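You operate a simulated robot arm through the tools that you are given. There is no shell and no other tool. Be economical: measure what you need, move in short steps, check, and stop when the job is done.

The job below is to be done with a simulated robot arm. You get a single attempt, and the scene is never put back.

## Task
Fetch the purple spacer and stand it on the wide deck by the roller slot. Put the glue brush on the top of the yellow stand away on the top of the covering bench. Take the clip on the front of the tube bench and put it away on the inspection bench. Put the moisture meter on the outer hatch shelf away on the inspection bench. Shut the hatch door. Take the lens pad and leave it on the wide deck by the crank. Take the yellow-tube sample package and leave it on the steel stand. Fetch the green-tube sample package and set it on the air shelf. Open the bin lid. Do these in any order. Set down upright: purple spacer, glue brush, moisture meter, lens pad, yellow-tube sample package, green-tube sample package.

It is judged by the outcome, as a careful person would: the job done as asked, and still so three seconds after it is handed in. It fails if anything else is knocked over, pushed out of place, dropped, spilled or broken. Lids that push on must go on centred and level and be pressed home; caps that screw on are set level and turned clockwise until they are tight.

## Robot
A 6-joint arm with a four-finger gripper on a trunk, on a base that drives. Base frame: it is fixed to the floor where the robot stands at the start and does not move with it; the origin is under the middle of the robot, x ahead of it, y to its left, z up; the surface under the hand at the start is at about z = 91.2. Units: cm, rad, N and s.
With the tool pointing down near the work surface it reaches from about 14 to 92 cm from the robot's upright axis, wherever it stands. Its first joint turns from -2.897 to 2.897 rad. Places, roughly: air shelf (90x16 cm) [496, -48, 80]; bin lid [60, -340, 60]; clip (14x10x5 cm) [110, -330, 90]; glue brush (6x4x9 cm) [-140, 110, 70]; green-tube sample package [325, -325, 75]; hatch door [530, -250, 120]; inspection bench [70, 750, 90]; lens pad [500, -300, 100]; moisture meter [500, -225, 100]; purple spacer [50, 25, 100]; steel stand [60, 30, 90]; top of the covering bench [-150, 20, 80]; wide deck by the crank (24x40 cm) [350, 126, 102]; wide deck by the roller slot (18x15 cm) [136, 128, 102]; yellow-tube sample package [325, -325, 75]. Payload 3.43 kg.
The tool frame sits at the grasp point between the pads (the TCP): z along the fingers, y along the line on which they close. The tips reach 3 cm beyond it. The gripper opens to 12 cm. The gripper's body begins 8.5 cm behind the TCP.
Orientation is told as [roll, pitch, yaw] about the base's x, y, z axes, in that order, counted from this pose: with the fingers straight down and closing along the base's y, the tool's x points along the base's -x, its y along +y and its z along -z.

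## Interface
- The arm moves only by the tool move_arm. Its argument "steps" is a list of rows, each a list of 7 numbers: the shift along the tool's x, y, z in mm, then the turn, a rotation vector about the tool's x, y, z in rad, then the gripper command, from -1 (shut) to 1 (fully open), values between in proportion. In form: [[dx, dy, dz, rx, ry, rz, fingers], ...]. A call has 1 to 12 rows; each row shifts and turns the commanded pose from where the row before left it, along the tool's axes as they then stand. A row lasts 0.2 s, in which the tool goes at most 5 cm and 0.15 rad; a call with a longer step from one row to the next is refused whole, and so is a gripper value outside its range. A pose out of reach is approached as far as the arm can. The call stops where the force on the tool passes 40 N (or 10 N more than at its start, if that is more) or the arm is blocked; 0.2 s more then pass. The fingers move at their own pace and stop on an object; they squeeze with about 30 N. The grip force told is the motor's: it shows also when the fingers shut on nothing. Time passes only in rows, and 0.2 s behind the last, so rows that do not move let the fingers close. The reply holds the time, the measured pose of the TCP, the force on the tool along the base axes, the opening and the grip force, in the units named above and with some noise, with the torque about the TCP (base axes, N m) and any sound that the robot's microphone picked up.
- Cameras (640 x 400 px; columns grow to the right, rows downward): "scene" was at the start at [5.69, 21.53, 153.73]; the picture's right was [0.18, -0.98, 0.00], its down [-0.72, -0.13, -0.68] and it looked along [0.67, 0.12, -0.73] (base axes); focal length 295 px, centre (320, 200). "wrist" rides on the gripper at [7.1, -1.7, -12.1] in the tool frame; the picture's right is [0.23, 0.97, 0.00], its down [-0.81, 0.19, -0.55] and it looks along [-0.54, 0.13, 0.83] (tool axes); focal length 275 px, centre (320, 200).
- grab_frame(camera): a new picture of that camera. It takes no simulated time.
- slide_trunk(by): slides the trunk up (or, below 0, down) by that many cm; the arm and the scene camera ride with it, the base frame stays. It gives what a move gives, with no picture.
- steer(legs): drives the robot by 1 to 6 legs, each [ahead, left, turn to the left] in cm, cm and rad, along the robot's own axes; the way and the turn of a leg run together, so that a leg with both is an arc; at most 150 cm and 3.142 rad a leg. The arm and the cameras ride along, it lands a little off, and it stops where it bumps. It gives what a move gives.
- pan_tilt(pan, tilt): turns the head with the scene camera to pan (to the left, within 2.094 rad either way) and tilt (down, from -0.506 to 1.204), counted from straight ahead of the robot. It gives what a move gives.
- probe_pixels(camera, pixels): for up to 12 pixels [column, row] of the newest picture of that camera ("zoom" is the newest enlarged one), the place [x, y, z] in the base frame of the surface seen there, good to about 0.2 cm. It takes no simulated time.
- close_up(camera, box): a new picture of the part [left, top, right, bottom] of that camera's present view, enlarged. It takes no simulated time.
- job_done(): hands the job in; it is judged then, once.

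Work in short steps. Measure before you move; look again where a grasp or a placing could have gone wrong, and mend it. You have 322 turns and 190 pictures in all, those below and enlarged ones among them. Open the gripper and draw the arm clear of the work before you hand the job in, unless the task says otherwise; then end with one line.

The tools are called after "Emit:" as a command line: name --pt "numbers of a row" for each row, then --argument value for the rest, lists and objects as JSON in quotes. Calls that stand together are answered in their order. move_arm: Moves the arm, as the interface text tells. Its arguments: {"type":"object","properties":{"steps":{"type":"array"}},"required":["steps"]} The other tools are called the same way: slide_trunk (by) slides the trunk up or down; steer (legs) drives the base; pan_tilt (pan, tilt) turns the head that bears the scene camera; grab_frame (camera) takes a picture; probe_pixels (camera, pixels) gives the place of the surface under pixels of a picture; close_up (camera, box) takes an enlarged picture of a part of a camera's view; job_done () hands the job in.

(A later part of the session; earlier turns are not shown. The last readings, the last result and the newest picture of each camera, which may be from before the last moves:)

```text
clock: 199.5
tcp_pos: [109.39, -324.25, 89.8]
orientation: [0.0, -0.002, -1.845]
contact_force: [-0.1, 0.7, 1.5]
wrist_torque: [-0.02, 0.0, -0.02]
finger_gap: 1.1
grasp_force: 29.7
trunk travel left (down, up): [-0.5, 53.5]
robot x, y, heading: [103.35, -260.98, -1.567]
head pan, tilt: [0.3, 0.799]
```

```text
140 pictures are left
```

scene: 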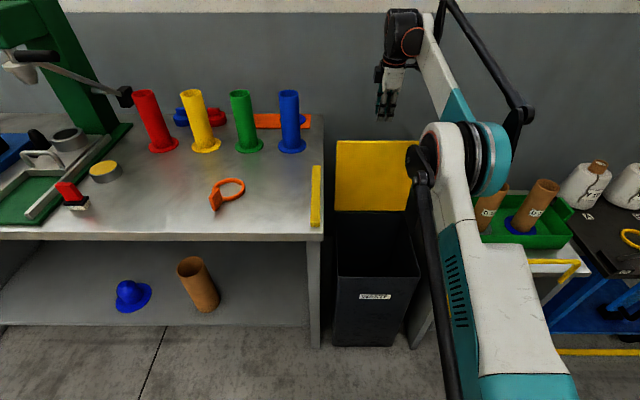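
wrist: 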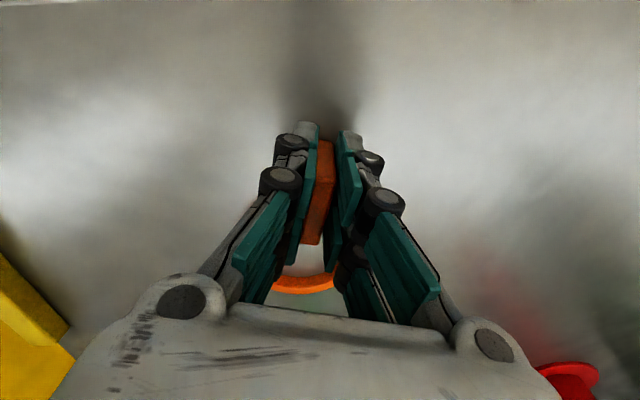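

Clip held. I lift it and start the long drive to the inspection bench.

Emit:
move_arm --pt "0 0 -45 0 0 0 -1" --pt "0 0 -45 0 0 0 -1" --pt "0 0 -45 0 0 0 -1"

Emit:
slide_trunk --by 28

Emit:
steer --legs '[[-60, 0, 0], [0, 0, -1.571], [148, 0, 0], [0, 0, -1.571], [150, 0, 0], [150, 0, 0]]'

Emit:
steer --legs '[[150, 0, 0], [120, 0, 0]]'

Emit:
pan_tilt --pan -0.1 --tilt 0.4

Emit:
grab_frame --camera "scene"

```text
clock: 200.3
tcp_pos: [109.22, -324.19, 103.26]
orientation: [-0.001, -0.002, -1.846]
contact_force: [0.3, -1.0, -0.5]
wrist_torque: [0.02, 0.03, -0.01]
finger_gap: 1.09
grasp_force: 30.0
trunk travel left (down, up): [-0.5, 53.5]
robot x, y, heading: [103.57, -260.79, -1.569]
head pan, tilt: [0.3, 0.799]
```

```text
clock: 203.1
tcp_pos: [109.21, -324.3, 131.21]
orientation: [-0.001, -0.002, -1.847]
contact_force: [0.7, 0.3, -0.3]
wrist_torque: [-0.02, -0.01, -0.02]
finger_gap: 1.12
grasp_force: 30.2
trunk travel left (down, up): [-28.5, 25.5]
robot x, y, heading: [103.47, -260.88, -1.566]
head pan, tilt: [0.3, 0.799]
```

```text
clock: 235.1
tcp_pos: [-53.33, 162.62, 131.22]
orientation: [0.0, -0.002, 1.301]
contact_force: [0.4, 0.0, 0.2]
wrist_torque: [-0.03, -0.01, 0.0]
finger_gap: 1.12
grasp_force: 29.8
trunk travel left (down, up): [-28.5, 25.5]
robot x, y, heading: [-47.07, 98.42, 1.581]
head pan, tilt: [0.3, 0.799]
```

```text
clock: 248.2
tcp_pos: [-57.09, 432.56, 131.32]
orientation: [0.002, -0.002, 1.304]
contact_force: [-0.8, 1.1, -0.3]
wrist_torque: [-0.02, 0.01, -0.01]
finger_gap: 1.12
grasp_force: 29.4
trunk travel left (down, up): [-28.5, 25.5]
robot x, y, heading: [-51.08, 369.17, 1.586]
head pan, tilt: [0.3, 0.799]
```

```text
clock: 249.1
tcp_pos: [-57.07, 432.59, 131.36]
orientation: [-0.002, -0.001, 1.302]
contact_force: [0.1, 0.2, -0.2]
wrist_torque: [0.0, 0.01, 0.01]
finger_gap: 1.1
grasp_force: 30.3
trunk travel left (down, up): [-28.5, 25.5]
robot x, y, heading: [-50.89, 368.97, 1.586]
head pan, tilt: [-0.099, 0.4]
```

```text
139 pictures are left
```

scene: 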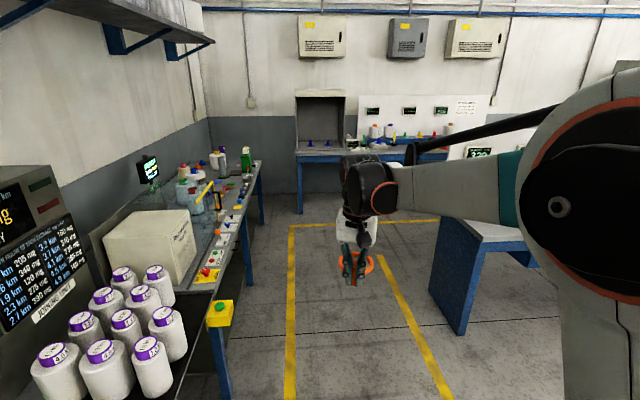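

A bench stands along the far wall (300–450,150). I probe it.

Emit:
probe_pixels --camera "scene" --pixels '[[310, 155], [335, 150], [430, 155], [400, 150], [340, 110], [475, 155], [480, 240], [500, 235], [370, 150]]'

Emit:
close_up --camera "scene" --box '[280, 80, 560, 255]'

```text
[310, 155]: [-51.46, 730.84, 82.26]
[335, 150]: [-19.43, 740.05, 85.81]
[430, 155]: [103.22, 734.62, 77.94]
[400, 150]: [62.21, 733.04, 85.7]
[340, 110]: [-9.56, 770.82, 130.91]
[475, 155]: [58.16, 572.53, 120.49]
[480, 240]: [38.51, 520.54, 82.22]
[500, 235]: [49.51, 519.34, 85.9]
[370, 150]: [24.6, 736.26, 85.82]
```

```text
2.29 times, centred on (420, 168) of scene
```

zoom: 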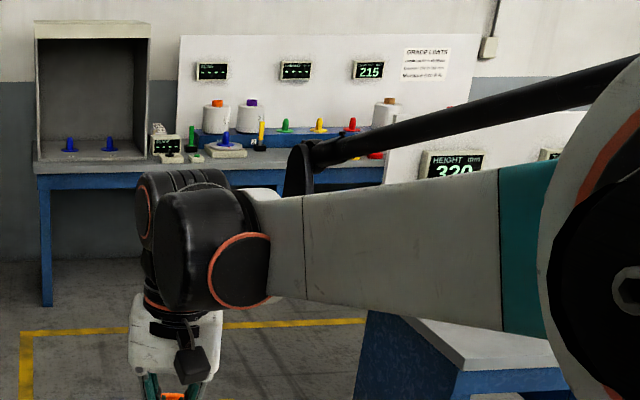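

The inspection bench front is at y≈731, top z 85.8. I drive to y≈655, strafe right, and look.

Emit:
steer --legs '[[145, 0, 0], [140, 0, 0], [0, -60, 0]]'

Emit:
pan_tilt --pan -0.3 --tilt 0.6

Emit:
grab_frame --camera "scene"

```text
clock: 265.8
tcp_pos: [-5.23, 718.7, 131.29]
orientation: [0.003, -0.001, 1.321]
contact_force: [0.0, -0.2, -1.6]
wrist_torque: [-0.01, 0.01, -0.03]
finger_gap: 1.11
grasp_force: 30.3
trunk travel left (down, up): [-28.5, 25.5]
robot x, y, heading: [1.95, 655.58, 1.603]
head pan, tilt: [-0.099, 0.4]
```

```text
clock: 266.6
tcp_pos: [-5.26, 718.75, 131.24]
orientation: [0.001, -0.002, 1.322]
contact_force: [-0.5, -0.1, 0.2]
wrist_torque: [-0.02, 0.01, -0.01]
finger_gap: 1.09
grasp_force: 30.3
trunk travel left (down, up): [-28.5, 25.5]
robot x, y, heading: [2.14, 655.76, 1.603]
head pan, tilt: [-0.3, 0.6]
```

```text
137 pictures are left
```

scene: 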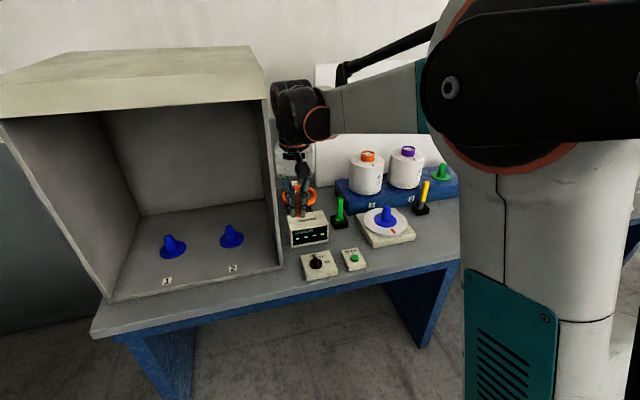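

I strafe right further to see the rest of the bench.

Emit:
steer --legs '[[-5, 0, -0.03], [0, -70, 0]]'

Emit:
pan_tilt --pan -0.15 --tilt 0.7

Emit:
grab_frame --camera "scene"

```text
clock: 270.9
tcp_pos: [66.02, 714.04, 131.18]
orientation: [0.003, -0.003, 1.296]
contact_force: [0.4, -0.4, -0.5]
wrist_torque: [0.0, 0.05, -0.02]
finger_gap: 1.13
grasp_force: 29.8
trunk travel left (down, up): [-28.5, 25.5]
robot x, y, heading: [71.78, 650.29, 1.575]
head pan, tilt: [-0.3, 0.6]
```

```text
clock: 271.6
tcp_pos: [66.1, 714.17, 131.24]
orientation: [0.001, -0.003, 1.296]
contact_force: [-0.4, 0.2, -0.3]
wrist_torque: [-0.01, 0.01, 0.0]
finger_gap: 1.1
grasp_force: 29.8
trunk travel left (down, up): [-28.5, 25.5]
robot x, y, heading: [72.15, 650.52, 1.578]
head pan, tilt: [-0.15, 0.7]
```

```text
136 pictures are left
```

scene: 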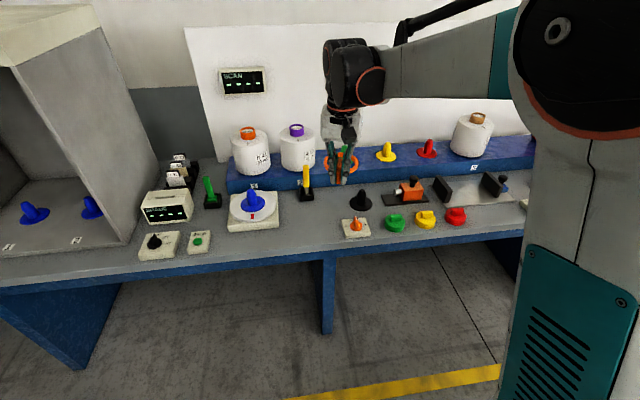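

Free area around (300,230), between the turntable box and the orange knob. I probe it.

Emit:
probe_pixels --camera "scene" --pixels '[[280, 222], [340, 230], [290, 255], [310, 230], [325, 205], [282, 210], [312, 203], [215, 245], [330, 250], [480, 215], [350, 195], [490, 205]]'

Emit:
close_up --camera "scene" --box '[200, 160, 540, 280]'

```text
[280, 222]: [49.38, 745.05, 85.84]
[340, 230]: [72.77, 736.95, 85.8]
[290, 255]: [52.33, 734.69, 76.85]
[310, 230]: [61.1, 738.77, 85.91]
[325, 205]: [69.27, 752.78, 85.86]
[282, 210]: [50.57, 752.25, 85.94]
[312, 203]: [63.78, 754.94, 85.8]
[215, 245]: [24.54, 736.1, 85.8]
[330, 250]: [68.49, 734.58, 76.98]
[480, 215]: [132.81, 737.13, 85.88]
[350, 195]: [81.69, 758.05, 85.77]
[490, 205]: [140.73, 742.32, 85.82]
```

```text
1.88 times, centred on (370, 220) of scene
```

zoom: 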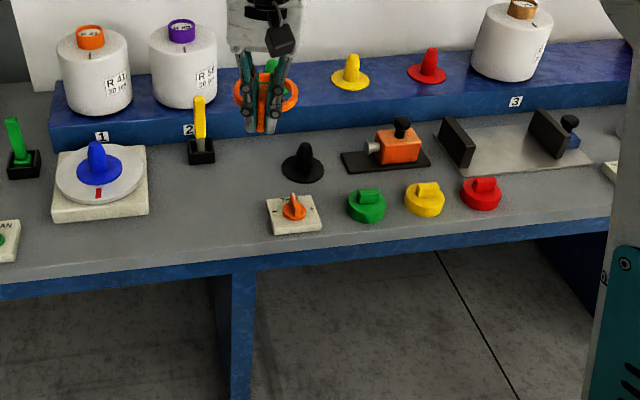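

I set the clip in the free zone with TCP at about (56,738). I drive 20 ahead and 10 left.

Emit:
steer --legs '[[20, 10, 0]]'

Emit:
slide_trunk --by -20

```text
clock: 273.3
tcp_pos: [55.78, 734.15, 131.25]
orientation: [-0.001, -0.002, 1.296]
contact_force: [0.3, 0.5, -1.1]
wrist_torque: [-0.06, -0.02, 0.01]
finger_gap: 1.11
grasp_force: 29.5
trunk travel left (down, up): [-28.5, 25.5]
robot x, y, heading: [61.99, 670.35, 1.579]
head pan, tilt: [-0.15, 0.7]
```

```text
clock: 275.5
tcp_pos: [55.73, 734.19, 111.29]
orientation: [0.0, -0.002, 1.298]
contact_force: [0.6, 0.9, 0.6]
wrist_torque: [-0.02, 0.0, 0.01]
finger_gap: 1.1
grasp_force: 29.7
trunk travel left (down, up): [-8.5, 45.5]
robot x, y, heading: [61.24, 670.56, 1.579]
head pan, tilt: [-0.15, 0.7]
```

Emit:
move_arm --pt "-37 7 0 0 0 0 -1" --pt "0 0 45 0 0 0 -1" --pt "0 0 45 0 0 0 -1" --pt "0 0 45 0 0 0 -1" --pt "0 0 35 0 0 0 -1" --pt "0 0 0 0 0 0 -1"

Emit:
grab_frame --camera "scene"

Emit:
grab_frame --camera "wrist"

```text
clock: 276.9
tcp_pos: [56.08, 737.98, 94.16]
orientation: [0.0, -0.001, 1.297]
contact_force: [0.6, -0.1, -0.4]
wrist_torque: [-0.05, 0.08, -0.02]
finger_gap: 1.09
grasp_force: 29.8
trunk travel left (down, up): [-8.5, 45.5]
robot x, y, heading: [61.72, 670.68, 1.58]
head pan, tilt: [-0.15, 0.7]
```

```text
134 pictures are left
```

scene: 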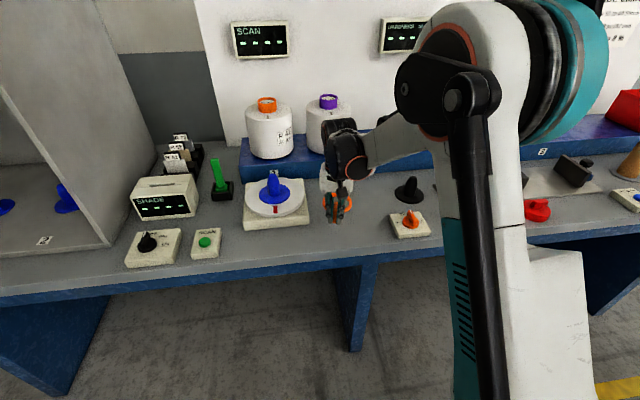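

```text
133 pictures are left
```

wrist: 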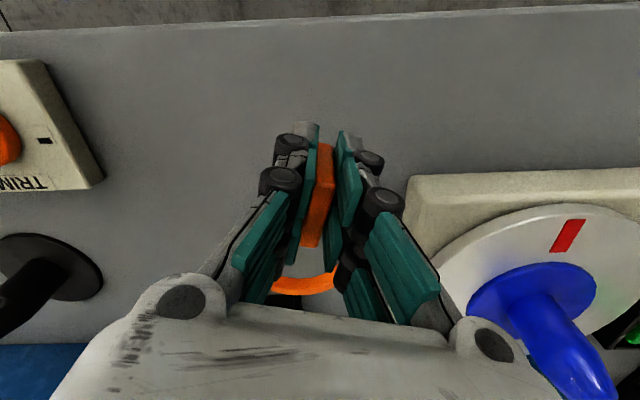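

Room on all sides. I lower it onto the bench.

Emit:
move_arm --pt "0 0 30 0 0 0 -1" --pt "0 0 12 0 0 0 -1" --pt "0 0 1 0 0 0 -1" --pt "0 0 1 0 0 0 -1" --pt "0 0 0 0 0 0 -1"

```text
clock: 278.1
tcp_pos: [56.06, 737.99, 89.84]
orientation: [0.001, 0.0, 1.298]
contact_force: [-0.4, 0.2, 0.2]
wrist_torque: [-0.03, 0.02, 0.02]
finger_gap: 1.12
grasp_force: 29.7
trunk travel left (down, up): [-8.5, 45.5]
robot x, y, heading: [61.67, 670.68, 1.577]
head pan, tilt: [-0.15, 0.7]
```

Emit:
move_arm --pt "0 0 1 0 0 0 -1" --pt "0 0 1 0 0 0 -1" --pt "0 0 0 0 0 0 -1" --pt "0 0 0 0 0 0 -1"

```text
clock: 279.1
tcp_pos: [56.09, 737.85, 89.8]
orientation: [0.002, -0.003, 1.295]
contact_force: [-0.1, 6.7, 17.8]
wrist_torque: [0.73, -0.17, 0.05]
finger_gap: 1.1
grasp_force: 30.3
trunk travel left (down, up): [-8.5, 45.5]
robot x, y, heading: [61.46, 670.72, 1.578]
head pan, tilt: [-0.15, 0.7]
```

Touching. I release and rise.

Emit:
move_arm --pt "0 0 0 0 0 0 -0.8" --pt "0 0 0 0 0 0 -0.55" --pt "0 0 0 0 0 0 -0.55" --pt "0 0 -40 0 0 0 -0.55" --pt "0 0 -45 0 0 0 -0.55" --pt "0 0 -45 0 0 0 -0.55" --pt "0 0 -45 0 0 0 -0.55" --pt "0 0 -45 0 0 0 -0.55" --pt "0 0 -45 0 0 0 -0.55" --pt "0 0 0 0 0 0 -0.55"

Emit:
grab_frame --camera "scene"

```text
clock: 281.3
tcp_pos: [56.06, 737.94, 116.24]
orientation: [0.0, -0.001, 1.296]
contact_force: [-0.1, -0.3, 1.0]
wrist_torque: [0.05, 0.01, 0.0]
finger_gap: 2.69
grasp_force: 0.0
trunk travel left (down, up): [-8.5, 45.5]
robot x, y, heading: [61.5, 670.73, 1.578]
head pan, tilt: [-0.15, 0.7]
```

```text
132 pictures are left
```

scene: 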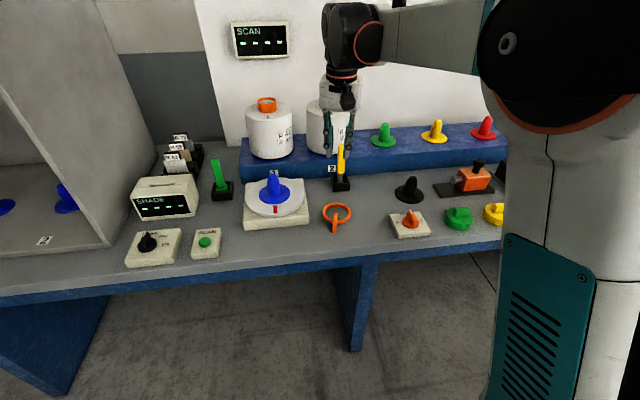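

Clip placed. I raise the trunk and drive back south.

Emit:
slide_trunk --by 22

Emit:
steer --legs '[[-22, 0, 0], [0, 112, 0], [0, 0, -3.14], [150, 0, 0], [150, 0, 0], [150, 0, 0]]'

```text
clock: 283.6
tcp_pos: [56.12, 737.99, 138.2]
orientation: [-0.001, -0.001, 1.298]
contact_force: [-0.1, 0.5, 0.1]
wrist_torque: [-0.03, -0.05, 0.02]
finger_gap: 2.69
grasp_force: 0.1
trunk travel left (down, up): [-30.5, 23.5]
robot x, y, heading: [61.47, 670.47, 1.577]
head pan, tilt: [-0.15, 0.7]
```

```text
clock: 319.1
tcp_pos: [-44.22, 130.71, 138.18]
orientation: [0.0, -0.003, -1.847]
contact_force: [0.1, 0.3, -0.4]
wrist_torque: [-0.01, 0.02, 0.0]
finger_gap: 2.7
grasp_force: 0.1
trunk travel left (down, up): [-30.5, 23.5]
robot x, y, heading: [-49.67, 197.99, -1.569]
head pan, tilt: [-0.15, 0.7]
```

Emit:
steer --legs '[[150, 0, 0], [150, 0, 0], [40, 0, 0], [0, 0, 1.571], [145, 0, 0], [145, 0, 0]]'

Emit:
pan_tilt --pan -0.3 --tilt 0.4

Emit:
grab_frame --camera "scene"

```text
clock: 353.0
tcp_pos: [305.91, -141.3, 138.15]
orientation: [0.0, -0.001, -0.294]
contact_force: [0.6, -0.1, 0.1]
wrist_torque: [0.02, 0.02, -0.02]
finger_gap: 2.7
grasp_force: 0.0
trunk travel left (down, up): [-30.5, 23.5]
robot x, y, heading: [238.28, -145.82, -0.015]
head pan, tilt: [-0.15, 0.7]
```

```text
clock: 353.8
tcp_pos: [305.9, -141.16, 138.23]
orientation: [-0.001, -0.001, -0.293]
contact_force: [-0.3, -0.5, -0.5]
wrist_torque: [-0.04, -0.01, -0.01]
finger_gap: 2.69
grasp_force: 0.0
trunk travel left (down, up): [-30.5, 23.5]
robot x, y, heading: [238.15, -145.61, -0.013]
head pan, tilt: [-0.3, 0.4]
```

```text
131 pictures are left
```

scene: 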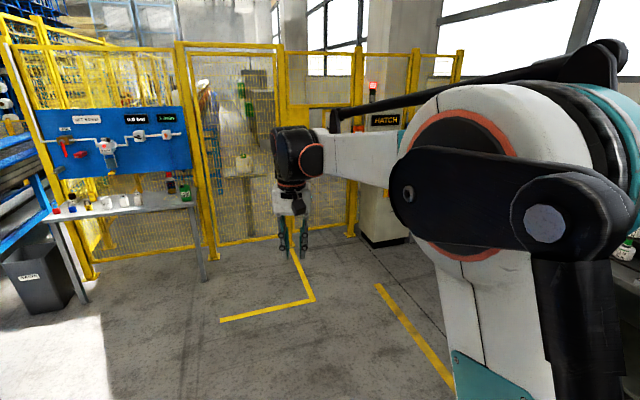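

I go on to x≈320 and turn to face the sample bench.

Emit:
steer --legs '[[70, 0, 0], [0, 0, -1.556], [40, 0, 0]]'

Emit:
pan_tilt --pan 0.0 --tilt 0.6

Emit:
grab_frame --camera "scene"

```text
clock: 363.5
tcp_pos: [314.94, -254.0, 138.07]
orientation: [-0.001, 0.0, -1.837]
contact_force: [-0.2, -0.9, -0.8]
wrist_torque: [0.04, -0.02, 0.0]
finger_gap: 2.68
grasp_force: 0.1
trunk travel left (down, up): [-30.5, 23.5]
robot x, y, heading: [308.84, -186.4, -1.555]
head pan, tilt: [-0.3, 0.4]
```

```text
clock: 364.3
tcp_pos: [314.86, -253.86, 138.16]
orientation: [-0.001, -0.003, -1.836]
contact_force: [-0.2, 0.8, 0.3]
wrist_torque: [0.0, 0.01, 0.01]
finger_gap: 2.7
grasp_force: 0.1
trunk travel left (down, up): [-30.5, 23.5]
robot x, y, heading: [308.96, -186.7, -1.553]
head pan, tilt: [0.0, 0.6]
```

```text
130 pictures are left
```

scene: 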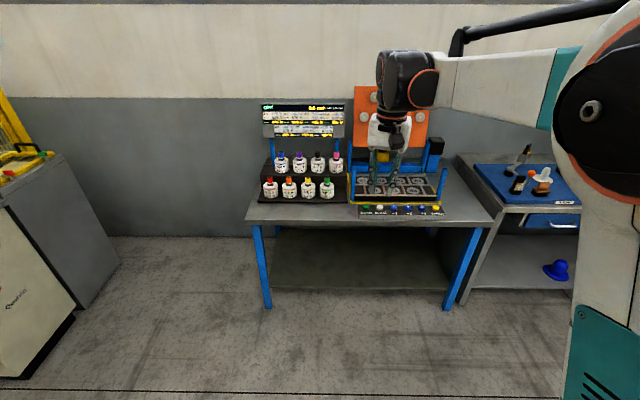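

The rack holds two rows of bottles. I zoom in.

Emit:
close_up --camera "scene" --box '[240, 95, 360, 225]'

Emit:
close_up --camera "scene" --box '[340, 130, 460, 225]'

```text
3.08 times, centred on (300, 160) of scene
```

zoom: 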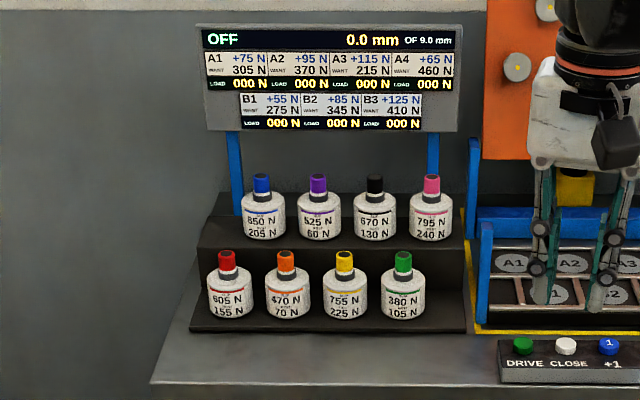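

```text
4.21 times, centred on (400, 178) of scene
```

zoom: 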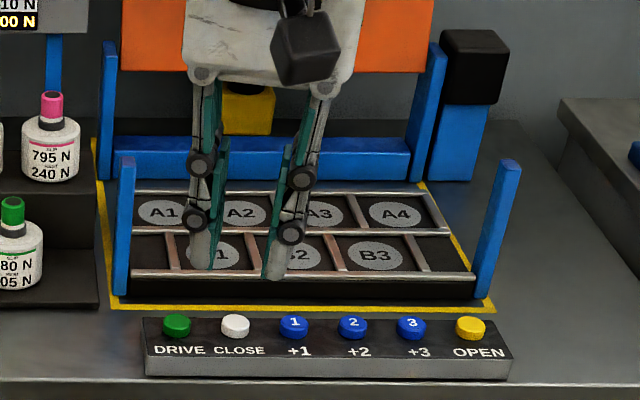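

Emit:
probe_pixels --camera "scene" --pixels '[[308, 181], [308, 193], [327, 181], [327, 193], [290, 190], [335, 163], [300, 200], [260, 210], [370, 190], [385, 209], [307, 197], [327, 197]]'

```text
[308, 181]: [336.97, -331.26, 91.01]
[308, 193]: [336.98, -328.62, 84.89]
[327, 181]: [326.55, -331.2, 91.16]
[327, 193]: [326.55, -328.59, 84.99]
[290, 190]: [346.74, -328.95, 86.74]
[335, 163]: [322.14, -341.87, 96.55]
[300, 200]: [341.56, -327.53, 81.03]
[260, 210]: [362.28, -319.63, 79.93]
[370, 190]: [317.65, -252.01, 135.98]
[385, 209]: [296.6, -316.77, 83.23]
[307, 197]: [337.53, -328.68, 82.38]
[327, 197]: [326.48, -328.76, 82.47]
```

Yellow-capped package at (337,-331.5), base z≈81; green at (326.5,-331.5). I drive closer so the hand is over the yellow one.

Emit:
steer --legs '[[0, 22, -0.017], [70, 0, 0]]'

Emit:
move_arm --pt "0 0 0 0 0 -0.1 0.3" --pt "0 0 0 0 0 -0.1 0.3" --pt "0 0 0 0 0 -0.05 0.3" --pt "0 0 0 0 0 0 0.3"

Emit:
pan_tilt --pan -0.1 --tilt 0.8

Emit:
grab_frame --camera "scene"

```text
clock: 369.4
tcp_pos: [335.93, -324.15, 138.12]
orientation: [0.0, -0.001, -1.851]
contact_force: [0.7, -0.1, -0.2]
wrist_torque: [0.01, -0.01, 0.01]
finger_gap: 2.73
grasp_force: 0.1
trunk travel left (down, up): [-30.5, 23.5]
robot x, y, heading: [330.9, -256.82, -1.573]
head pan, tilt: [0.0, 0.6]
```

```text
clock: 370.4
tcp_pos: [335.9, -324.07, 138.13]
orientation: [0.001, -0.003, -1.6]
contact_force: [0.1, 0.3, -0.5]
wrist_torque: [-0.03, -0.03, 0.0]
finger_gap: 7.78
grasp_force: 0.0
trunk travel left (down, up): [-30.5, 23.5]
robot x, y, heading: [330.71, -256.7, -1.567]
head pan, tilt: [0.0, 0.6]
```

```text
clock: 371.1
tcp_pos: [335.88, -324.07, 138.11]
orientation: [-0.001, -0.001, -1.601]
contact_force: [-0.4, 0.2, -0.1]
wrist_torque: [0.0, -0.01, 0.02]
finger_gap: 7.8
grasp_force: 0.1
trunk travel left (down, up): [-30.5, 23.5]
robot x, y, heading: [331.35, -256.87, -1.569]
head pan, tilt: [-0.099, 0.799]
```

```text
127 pictures are left
```

scene: 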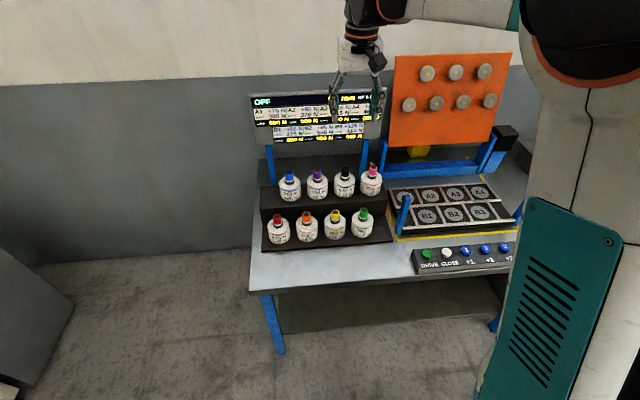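

Emit:
close_up --camera "scene" --box '[300, 195, 400, 250]'

```text
6.40 times, centred on (350, 222) of scene
```

zoom: 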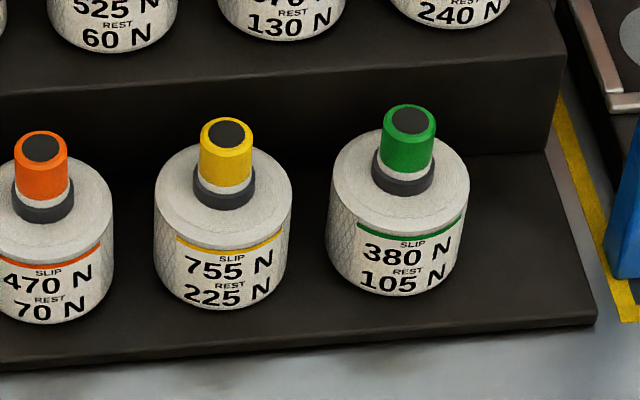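

Emit:
probe_pixels --camera "zoom" --pixels '[[226, 130], [410, 120], [160, 175], [287, 175], [225, 305], [395, 295], [170, 280], [330, 340], [227, 222], [400, 170]]'

```text
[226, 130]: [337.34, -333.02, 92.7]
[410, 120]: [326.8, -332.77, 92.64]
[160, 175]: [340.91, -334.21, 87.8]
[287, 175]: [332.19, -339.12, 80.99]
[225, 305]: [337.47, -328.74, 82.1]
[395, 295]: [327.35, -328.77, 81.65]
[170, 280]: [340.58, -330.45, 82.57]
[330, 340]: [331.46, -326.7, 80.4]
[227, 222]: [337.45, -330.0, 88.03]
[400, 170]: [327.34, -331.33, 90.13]
```

Body is 8 cm wide with narrow gaps, so I grip the tube (cap) at (337.3,-332.9), top z 92.7. I align above and lower the trunk.

Emit:
move_arm --pt "-44 8 0 0 0 0 -0.2" --pt "-44 8 0 0 0 0 -0.3" --pt "0 0 0 0 0 -0.03 -0.3"

Emit:
slide_trunk --by -30

Emit:
grab_frame --camera "wrist"

```text
clock: 371.9
tcp_pos: [337.09, -332.99, 138.16]
orientation: [0.001, -0.004, -1.571]
contact_force: [0.1, -0.3, 0.0]
wrist_torque: [0.02, -0.02, 0.03]
finger_gap: 4.2
grasp_force: 0.0
trunk travel left (down, up): [-30.5, 23.5]
robot x, y, heading: [330.57, -256.54, -1.569]
head pan, tilt: [-0.099, 0.799]
```

```text
clock: 374.9
tcp_pos: [337.18, -332.96, 108.16]
orientation: [0.0, -0.002, -1.572]
contact_force: [-0.4, 0.4, -0.2]
wrist_torque: [0.01, -0.02, -0.03]
finger_gap: 4.2
grasp_force: 0.1
trunk travel left (down, up): [-0.5, 53.5]
robot x, y, heading: [330.84, -256.5, -1.572]
head pan, tilt: [-0.099, 0.799]
```

```text
125 pictures are left
```

wrist: 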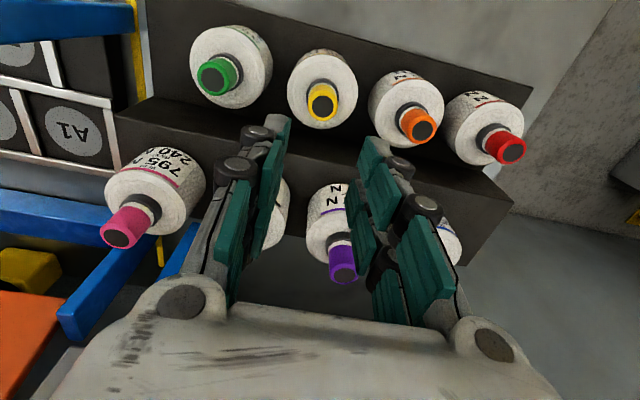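

Aligned on the yellow cap. I descend and close.

Emit:
move_arm --pt "0 1 45 0 0 0 -0.3" --pt "0 0 45 0 0 0 -0.3" --pt "0 0 45 0 0 0 -0.3" --pt "0 0 30 0 0 0 -0.3" --pt "0 0 0 0 0 0 -0.3" --pt "0 0 0 0 0 0 -0.7" --pt "0 0 0 0 0 0 -1" --pt "0 0 0 0 0 0 -1"

Emit:
grab_frame --camera "wrist"

```text
clock: 376.8
tcp_pos: [337.28, -333.03, 91.61]
orientation: [0.001, -0.002, -1.571]
contact_force: [0.4, 0.8, -0.2]
wrist_torque: [-0.01, -0.01, 0.01]
finger_gap: 2.82
grasp_force: 30.5
trunk travel left (down, up): [-0.5, 53.5]
robot x, y, heading: [330.47, -256.21, -1.568]
head pan, tilt: [-0.099, 0.799]
```

```text
124 pictures are left
```

wrist: 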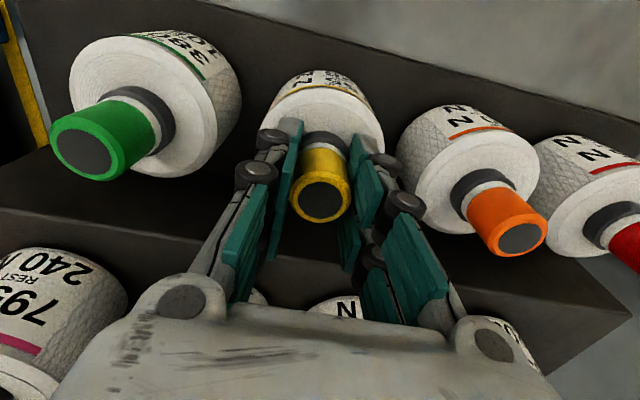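

Gripped (gap 2.8). I lift and check that it comes up level.

Emit:
move_arm --pt "0 0 -20 0 0 0 -1" --pt "0 0 -35 0 0 0 -1" --pt "0 0 -45 0 0 0 -1" --pt "0 0 -45 0 0 0 -1" --pt "0 0 -45 0 0 0 -1" --pt "0 0 0 0 0 0 -1"

Emit:
slide_trunk --by 22

Emit:
grab_frame --camera "wrist"

```text
clock: 378.1
tcp_pos: [337.3, -332.95, 110.66]
orientation: [-0.002, -0.002, -1.571]
contact_force: [-0.5, 0.6, -2.2]
wrist_torque: [-0.02, 0.04, 0.0]
finger_gap: 2.78
grasp_force: 30.3
trunk travel left (down, up): [-0.5, 53.5]
robot x, y, heading: [330.67, -256.81, -1.569]
head pan, tilt: [-0.099, 0.799]
```

```text
clock: 380.5
tcp_pos: [337.41, -332.88, 132.55]
orientation: [-0.002, -0.002, -1.572]
contact_force: [0.0, 0.9, -2.9]
wrist_torque: [-0.01, 0.03, -0.01]
finger_gap: 2.79
grasp_force: 30.2
trunk travel left (down, up): [-22.5, 31.5]
robot x, y, heading: [331.2, -256.67, -1.571]
head pan, tilt: [-0.099, 0.799]
```

```text
123 pictures are left
```

wrist: 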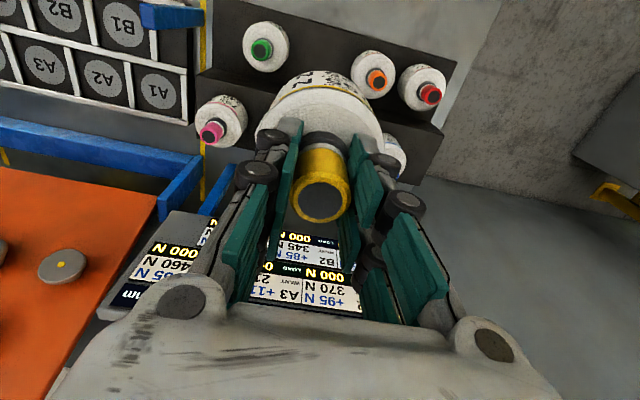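

Secure. I drive to the steel stand, facing it from the south.

Emit:
steer --legs '[[-60, 0, 0], [0, 0, -1.571], [132, 0, 0], [132, 0, 0], [0, 0, -1.571], [135, 0, 0]]'

Emit:
pan_tilt --pan -0.1 --tilt 0.8

Emit:
grab_frame --camera "scene"

```text
clock: 410.4
tcp_pos: [59.8, 16.65, 132.66]
orientation: [-0.001, -0.002, 1.575]
contact_force: [-0.3, 0.4, -3.1]
wrist_torque: [-0.02, 0.02, 0.0]
finger_gap: 2.81
grasp_force: 30.7
trunk travel left (down, up): [-22.5, 31.5]
robot x, y, heading: [66.6, -59.8, 1.575]
head pan, tilt: [-0.099, 0.799]
```

```text
clock: 411.0
tcp_pos: [59.93, 16.65, 132.7]
orientation: [-0.001, -0.002, 1.574]
contact_force: [0.0, 0.1, -2.4]
wrist_torque: [0.0, 0.02, 0.01]
finger_gap: 2.81
grasp_force: 30.5
trunk travel left (down, up): [-22.5, 31.5]
robot x, y, heading: [66.72, -59.97, 1.573]
head pan, tilt: [-0.099, 0.799]
```

```text
122 pictures are left
```

scene: 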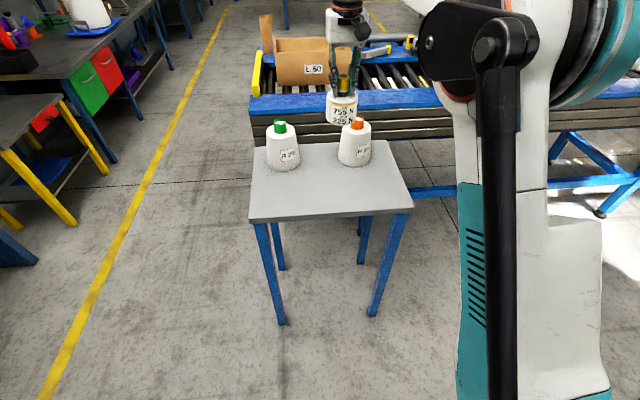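

I go forward 5 cm, lower the trunk 20 cm and set it down on the free front part of the stand.

Emit:
move_arm --pt "-27 0 0 0 0 0 -1" --pt "-27 0 0 0 0 0 -1"

Emit:
slide_trunk --by -20

Emit:
move_arm --pt "0 0 45 0 0 0 -1" --pt "0 0 45 0 0 0 -1" --pt "0 0 14 0 0 0 -1" --pt "0 0 0 0 0 0 -1"

```text
clock: 411.6
tcp_pos: [59.91, 22.21, 132.55]
orientation: [-0.001, -0.002, 1.575]
contact_force: [0.0, 0.7, -3.1]
wrist_torque: [-0.04, -0.02, -0.02]
finger_gap: 2.8
grasp_force: 29.7
trunk travel left (down, up): [-22.5, 31.5]
robot x, y, heading: [66.8, -59.74, 1.57]
head pan, tilt: [-0.099, 0.799]
```

```text
clock: 413.8
tcp_pos: [59.89, 21.99, 112.65]
orientation: [0.001, 0.0, 1.574]
contact_force: [-0.2, 0.7, -2.7]
wrist_torque: [-0.05, -0.03, 0.01]
finger_gap: 2.79
grasp_force: 30.1
trunk travel left (down, up): [-2.5, 51.5]
robot x, y, heading: [66.72, -59.68, 1.573]
head pan, tilt: [-0.099, 0.799]
```

```text
clock: 414.8
tcp_pos: [59.86, 22.14, 102.23]
orientation: [0.002, -0.003, 1.574]
contact_force: [0.4, -0.6, -2.1]
wrist_torque: [0.0, 0.0, -0.03]
finger_gap: 2.8
grasp_force: 30.2
trunk travel left (down, up): [-2.5, 51.5]
robot x, y, heading: [66.36, -59.59, 1.574]
head pan, tilt: [-0.099, 0.799]
```

Emit:
move_arm --pt "0 0 2 0 0 0 -1" --pt "0 0 1 0 0 0 -1" --pt "0 0 1 0 0 0 -1" --pt "0 0 1 0 0 0 -1" --pt "0 0 0 0 0 0 -1"

```text
clock: 415.9
tcp_pos: [59.83, 22.02, 101.72]
orientation: [-0.001, -0.002, 1.576]
contact_force: [0.8, 0.4, -3.2]
wrist_torque: [0.01, -0.01, 0.01]
finger_gap: 2.82
grasp_force: 29.8
trunk travel left (down, up): [-2.5, 51.5]
robot x, y, heading: [67.07, -59.33, 1.579]
head pan, tilt: [-0.099, 0.799]
```

Emit:
move_arm --pt "0 0 1 0 0 0 -1" --pt "0 0 1 0 0 0 -1" --pt "0 0 1 0 0 0 -1" --pt "0 0 0 0 0 0 -1"

```text
clock: 416.9
tcp_pos: [59.87, 21.82, 101.57]
orientation: [0.0, -0.004, 1.574]
contact_force: [-1.5, 9.7, 23.3]
wrist_torque: [0.58, -0.02, 0.01]
finger_gap: 2.81
grasp_force: 30.3
trunk travel left (down, up): [-2.5, 51.5]
robot x, y, heading: [66.68, -59.51, 1.573]
head pan, tilt: [-0.099, 0.799]
```

It stands. I back the push off a millimetre, release, and rise.

Emit:
move_arm --pt "0 0 -2 0 0 0 -1" --pt "0 0 0 0 0 0 -0.5" --pt "0 0 0 0 0 0 -0.3" --pt "0 0 0 0 0 0 -0.3" --pt "0 0 -30 0 0 0 -0.3" --pt "0 0 -45 0 0 0 -0.3" --pt "0 0 -45 0 0 0 -0.3" --pt "0 0 -45 0 0 0 -0.3" --pt "0 0 -30 0 0 0 -0.3"

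Emit:
grab_frame --camera "wrist"

```text
clock: 418.9
tcp_pos: [59.9, 21.46, 121.17]
orientation: [0.002, -0.003, 1.574]
contact_force: [0.9, -0.6, 0.9]
wrist_torque: [0.05, 0.06, -0.03]
finger_gap: 4.2
grasp_force: 0.1
out of reach, approached as far as the arm can: row 9
trunk travel left (down, up): [-2.5, 51.5]
robot x, y, heading: [66.88, -59.85, 1.574]
head pan, tilt: [-0.099, 0.799]
```

```text
121 pictures are left
```

wrist: 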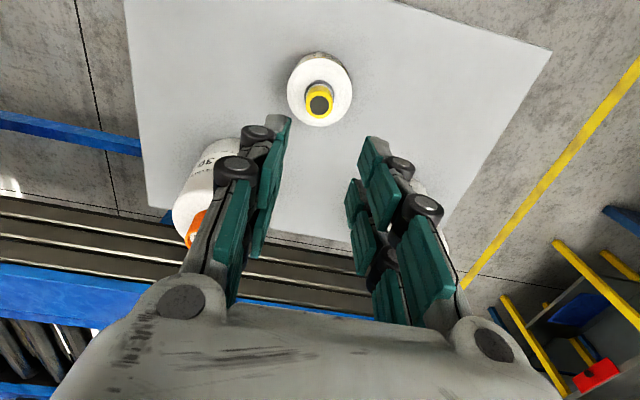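

The yellow package stands. Back for the green one.

Emit:
slide_trunk --by 20

Emit:
steer --legs '[[-135, 0, 0], [0, 0, -1.574], [127, 0, 0], [127, 0, 0], [0, 0, -1.571], [50, 0, 0]]'

Emit:
pan_tilt --pan -0.1 --tilt 0.8

Emit:
grab_frame --camera "scene"

```text
clock: 421.1
tcp_pos: [59.92, 21.66, 140.9]
orientation: [-0.001, -0.003, 1.576]
contact_force: [-0.4, 0.0, 0.7]
wrist_torque: [-0.02, 0.01, -0.01]
finger_gap: 4.21
grasp_force: 0.1
trunk travel left (down, up): [-22.5, 31.5]
robot x, y, heading: [66.71, -59.42, 1.578]
head pan, tilt: [-0.099, 0.799]
```

```text
clock: 450.1
tcp_pos: [329.74, -328.03, 140.89]
orientation: [0.0, -0.001, -1.57]
contact_force: [0.3, 0.2, 0.2]
wrist_torque: [0.05, -0.01, -0.04]
finger_gap: 4.2
grasp_force: 0.2
trunk travel left (down, up): [-22.5, 31.5]
robot x, y, heading: [323.15, -246.81, -1.572]
head pan, tilt: [-0.099, 0.799]
```

```text
clock: 450.7
tcp_pos: [329.68, -328.05, 140.95]
orientation: [-0.001, -0.002, -1.57]
contact_force: [-0.3, 0.3, 0.1]
wrist_torque: [0.01, -0.02, 0.0]
finger_gap: 4.22
grasp_force: 0.1
trunk travel left (down, up): [-22.5, 31.5]
robot x, y, heading: [323.42, -246.92, -1.57]
head pan, tilt: [-0.099, 0.799]
```

```text
120 pictures are left
```

scene: 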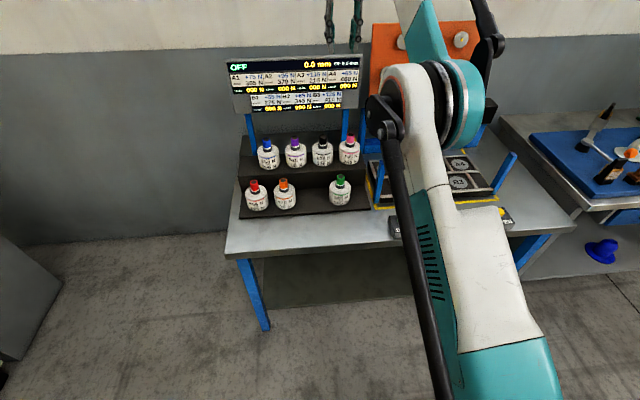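

I align over the green cap (326.9,-333.0) and lower.

Emit:
move_arm --pt "-25 -14 0 0 0 0 -0.3" --pt "-25 -14 0 0 0 0 -0.3" --pt "0 0 45 0 0 0 -0.3" --pt "0 0 45 0 0 0 -0.3"

Emit:
slide_trunk --by -22

Emit:
grab_frame --camera "wrist"

```text
clock: 451.7
tcp_pos: [328.78, -328.25, 131.15]
orientation: [-0.001, -0.004, -1.569]
contact_force: [1.0, -0.1, -0.5]
wrist_torque: [-0.02, 0.01, 0.02]
finger_gap: 4.22
grasp_force: 0.1
out of reach, approached as far as the arm can: row 1, 2
trunk travel left (down, up): [-22.5, 31.5]
robot x, y, heading: [323.1, -246.37, -1.567]
head pan, tilt: [-0.099, 0.799]
```

```text
clock: 454.0
tcp_pos: [328.79, -328.25, 109.12]
orientation: [0.0, 0.0, -1.569]
contact_force: [0.7, 1.4, -0.1]
wrist_torque: [0.0, -0.02, 0.01]
finger_gap: 4.21
grasp_force: 0.0
trunk travel left (down, up): [-0.5, 53.5]
robot x, y, heading: [322.98, -246.81, -1.569]
head pan, tilt: [-0.099, 0.799]
```

```text
119 pictures are left
```

wrist: 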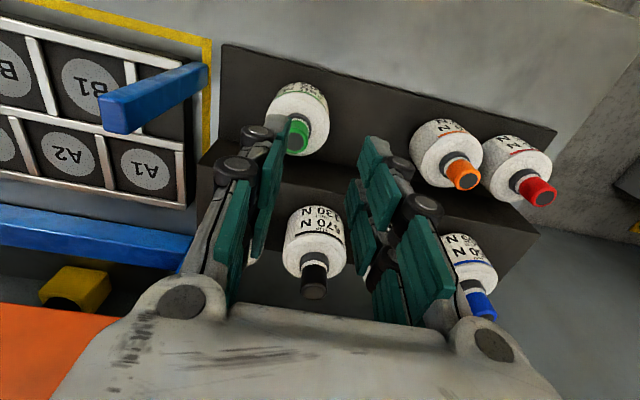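

I drive 6 cm nearer and correct with the arm.

Emit:
steer --legs '[[5, 0, 0]]'

Emit:
move_arm --pt "0 -19 0 0 0 0 -0.3" --pt "0 0 0 0 0 0 -0.3"

Emit:
grab_frame --camera "wrist"

```text
clock: 455.0
tcp_pos: [328.95, -333.24, 109.19]
orientation: [0.0, -0.002, -1.569]
contact_force: [-0.4, -0.8, 1.0]
wrist_torque: [-0.01, -0.01, 0.0]
finger_gap: 4.21
grasp_force: 0.0
trunk travel left (down, up): [-0.5, 53.5]
robot x, y, heading: [322.92, -251.42, -1.569]
head pan, tilt: [-0.099, 0.799]
```

```text
clock: 455.6
tcp_pos: [326.92, -333.22, 109.16]
orientation: [0.0, -0.002, -1.57]
contact_force: [0.0, -0.4, -0.7]
wrist_torque: [0.01, -0.02, 0.01]
finger_gap: 4.18
grasp_force: 0.1
trunk travel left (down, up): [-0.5, 53.5]
robot x, y, heading: [323.31, -251.74, -1.571]
head pan, tilt: [-0.099, 0.799]
```

```text
118 pictures are left
```

wrist: 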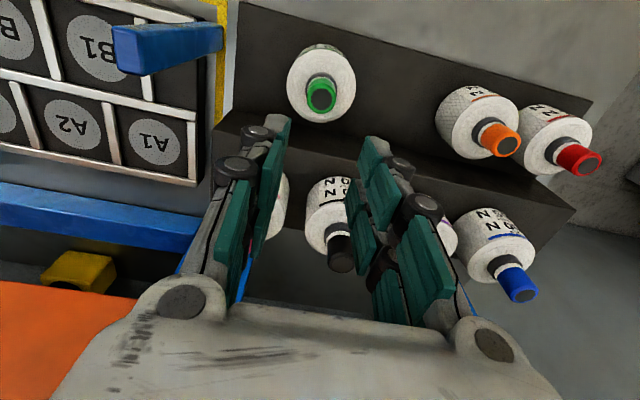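

Aligned over green. I descend and close.

Emit:
move_arm --pt "2 0 45 0 0 0 -0.3" --pt "0 0 45 0 0 0 -0.3" --pt "0 0 45 0 0 0 -0.3" --pt "0 0 40 0 0 0 -0.3" --pt "0 0 0 0 0 0 -0.3" --pt "0 0 0 0 0 0 -0.7" --pt "0 0 0 0 0 0 -1" --pt "0 0 0 0 0 0 -1"

Emit:
grab_frame --camera "wrist"

```text
clock: 457.4
tcp_pos: [327.18, -333.25, 91.63]
orientation: [0.0, -0.002, -1.568]
contact_force: [0.3, 1.2, -0.2]
wrist_torque: [0.03, -0.01, 0.01]
finger_gap: 2.87
grasp_force: 29.4
trunk travel left (down, up): [-0.5, 53.5]
robot x, y, heading: [323.41, -252.07, -1.57]
head pan, tilt: [-0.099, 0.799]
```

```text
117 pictures are left
```

wrist: 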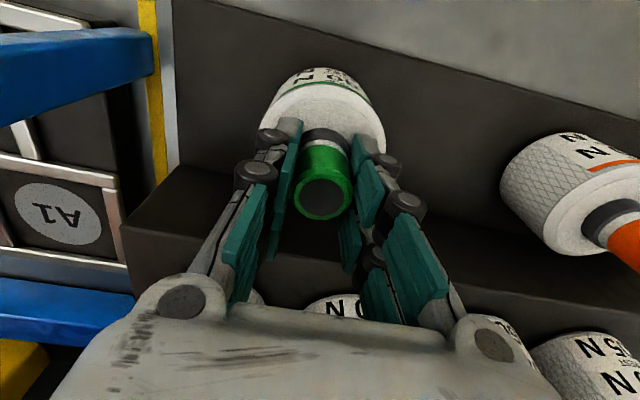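

Held. I lift and drive toward the air shelf.

Emit:
move_arm --pt "0 0 -20 0 0 0 -1" --pt "0 0 -35 0 0 0 -1" --pt "0 0 -45 0 0 0 -1" --pt "0 0 -45 0 0 0 -1" --pt "0 0 -35 0 0 0 -1" --pt "0 0 0 0 0 0 -1"

Emit:
slide_trunk --by 20

Emit:
steer --legs '[[-60, 0, 0], [0, 0, 1.571], [0, 100, 0], [50, 0, 0]]'

Emit:
pan_tilt --pan 0.1 --tilt 0.6

Emit:
grab_frame --camera "scene"

```text
clock: 458.8
tcp_pos: [327.12, -332.95, 109.7]
orientation: [-0.001, -0.003, -1.569]
contact_force: [0.0, 0.2, -3.5]
wrist_torque: [-0.04, 0.0, 0.0]
finger_gap: 2.88
grasp_force: 29.7
trunk travel left (down, up): [-0.5, 53.5]
robot x, y, heading: [323.37, -251.32, -1.572]
head pan, tilt: [-0.099, 0.799]
```

```text
clock: 460.9
tcp_pos: [327.02, -333.11, 129.69]
orientation: [0.001, -0.004, -1.57]
contact_force: [0.4, -0.2, -2.5]
wrist_torque: [-0.01, -0.04, 0.0]
finger_gap: 2.89
grasp_force: 29.8
trunk travel left (down, up): [-20.5, 33.5]
robot x, y, heading: [323.57, -251.62, -1.568]
head pan, tilt: [-0.099, 0.799]
```

```text
clock: 475.5
tcp_pos: [455.14, -87.35, 129.7]
orientation: [0.001, -0.002, 0.007]
contact_force: [-0.1, 0.7, -2.5]
wrist_torque: [0.02, 0.02, 0.0]
finger_gap: 2.81
grasp_force: 30.0
trunk travel left (down, up): [-20.5, 33.5]
robot x, y, heading: [373.84, -91.44, 0.001]
head pan, tilt: [-0.099, 0.799]
```

```text
clock: 476.2
tcp_pos: [455.09, -87.43, 129.7]
orientation: [0.001, -0.002, 0.005]
contact_force: [0.1, -0.5, -3.2]
wrist_torque: [-0.01, 0.01, -0.01]
finger_gap: 2.78
grasp_force: 29.8
trunk travel left (down, up): [-20.5, 33.5]
robot x, y, heading: [374.17, -91.38, 0.007]
head pan, tilt: [0.099, 0.6]
```

```text
116 pictures are left
```

scene: 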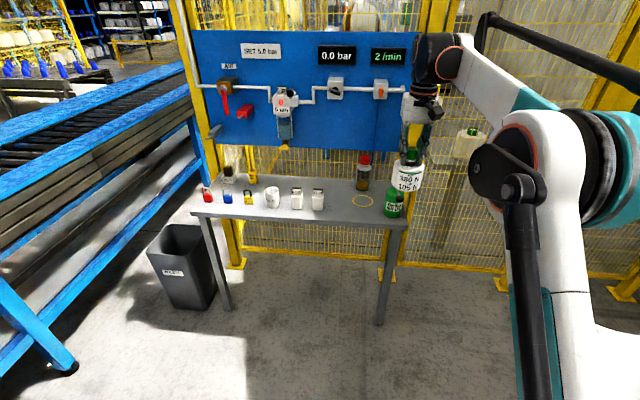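

I zoom in on the air shelf for free places.

Emit:
close_up --camera "scene" --box '[190, 140, 420, 235]'

Emit:
probe_pixels --camera "scene" --pixels '[[340, 205], [340, 188], [362, 201], [352, 201], [372, 201], [318, 205], [385, 212], [362, 190], [195, 213], [400, 222], [340, 218], [300, 180]]'

```text
2.78 times, centred on (305, 188) of scene
```

zoom: 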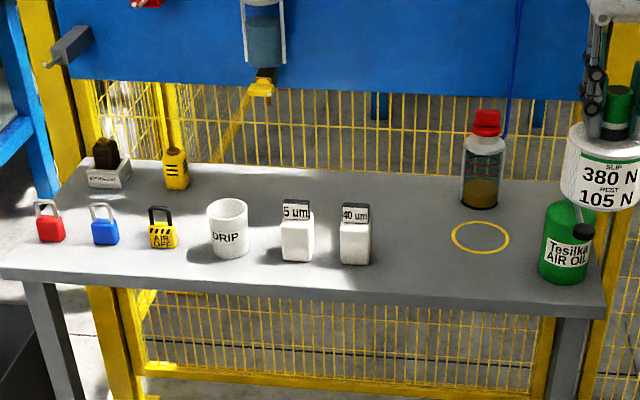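

```text
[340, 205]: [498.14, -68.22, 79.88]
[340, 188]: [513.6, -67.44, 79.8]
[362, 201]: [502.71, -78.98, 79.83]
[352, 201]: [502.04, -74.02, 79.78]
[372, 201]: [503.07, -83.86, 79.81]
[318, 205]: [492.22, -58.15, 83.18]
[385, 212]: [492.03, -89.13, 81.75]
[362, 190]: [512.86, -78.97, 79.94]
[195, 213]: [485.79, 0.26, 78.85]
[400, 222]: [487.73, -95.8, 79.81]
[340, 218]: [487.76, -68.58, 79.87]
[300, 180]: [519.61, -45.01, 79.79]
```

Free gap at (497,-67.2) between the 40 µm block and the yellow ring. I drive there: left 20, ahead 42.

Emit:
steer --legs '[[0, 20.3, 0], [41, 0, 0]]'

Emit:
slide_trunk --by -20

Emit:
grab_frame --camera "wrist"

Emit:
grab_frame --camera "scene"

```text
clock: 480.0
tcp_pos: [496.17, -66.99, 129.65]
orientation: [0.0, -0.001, 0.005]
contact_force: [-0.1, -0.3, -3.2]
wrist_torque: [0.02, 0.02, 0.03]
finger_gap: 2.8
grasp_force: 29.8
trunk travel left (down, up): [-20.5, 33.5]
robot x, y, heading: [414.82, -70.95, 0.003]
head pan, tilt: [0.099, 0.6]
```

```text
clock: 482.1
tcp_pos: [496.21, -66.95, 109.64]
orientation: [-0.001, -0.002, 0.005]
contact_force: [-1.0, -0.5, -2.4]
wrist_torque: [0.0, 0.0, -0.01]
finger_gap: 2.77
grasp_force: 30.1
trunk travel left (down, up): [-0.5, 53.5]
robot x, y, heading: [415.03, -70.72, 0.004]
head pan, tilt: [0.099, 0.6]
```

```text
114 pictures are left
```

wrist: 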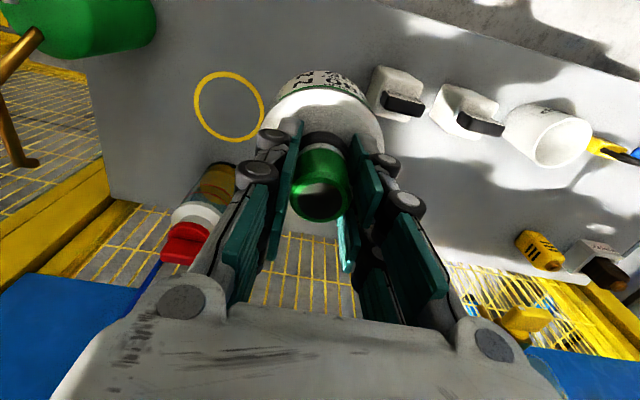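

```text
113 pictures are left
```

scene: 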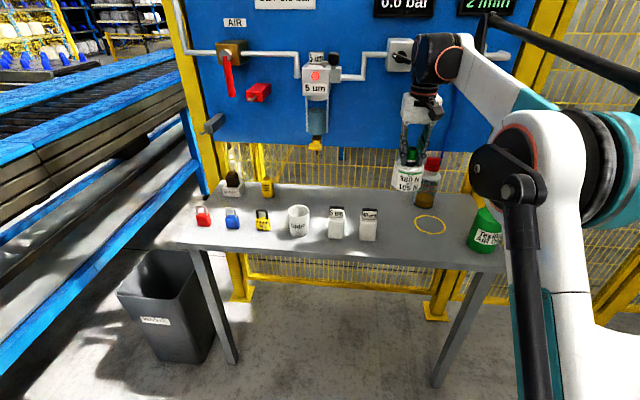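

I probe the neighbours to confirm clearances before lowering.

Emit:
probe_pixels --camera "scene" --pixels '[[376, 235], [376, 215], [362, 235], [428, 190], [416, 224], [420, 200]]'

```text
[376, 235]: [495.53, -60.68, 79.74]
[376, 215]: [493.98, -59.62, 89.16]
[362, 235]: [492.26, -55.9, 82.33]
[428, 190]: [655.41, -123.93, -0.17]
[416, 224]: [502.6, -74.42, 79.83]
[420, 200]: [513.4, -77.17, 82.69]
```

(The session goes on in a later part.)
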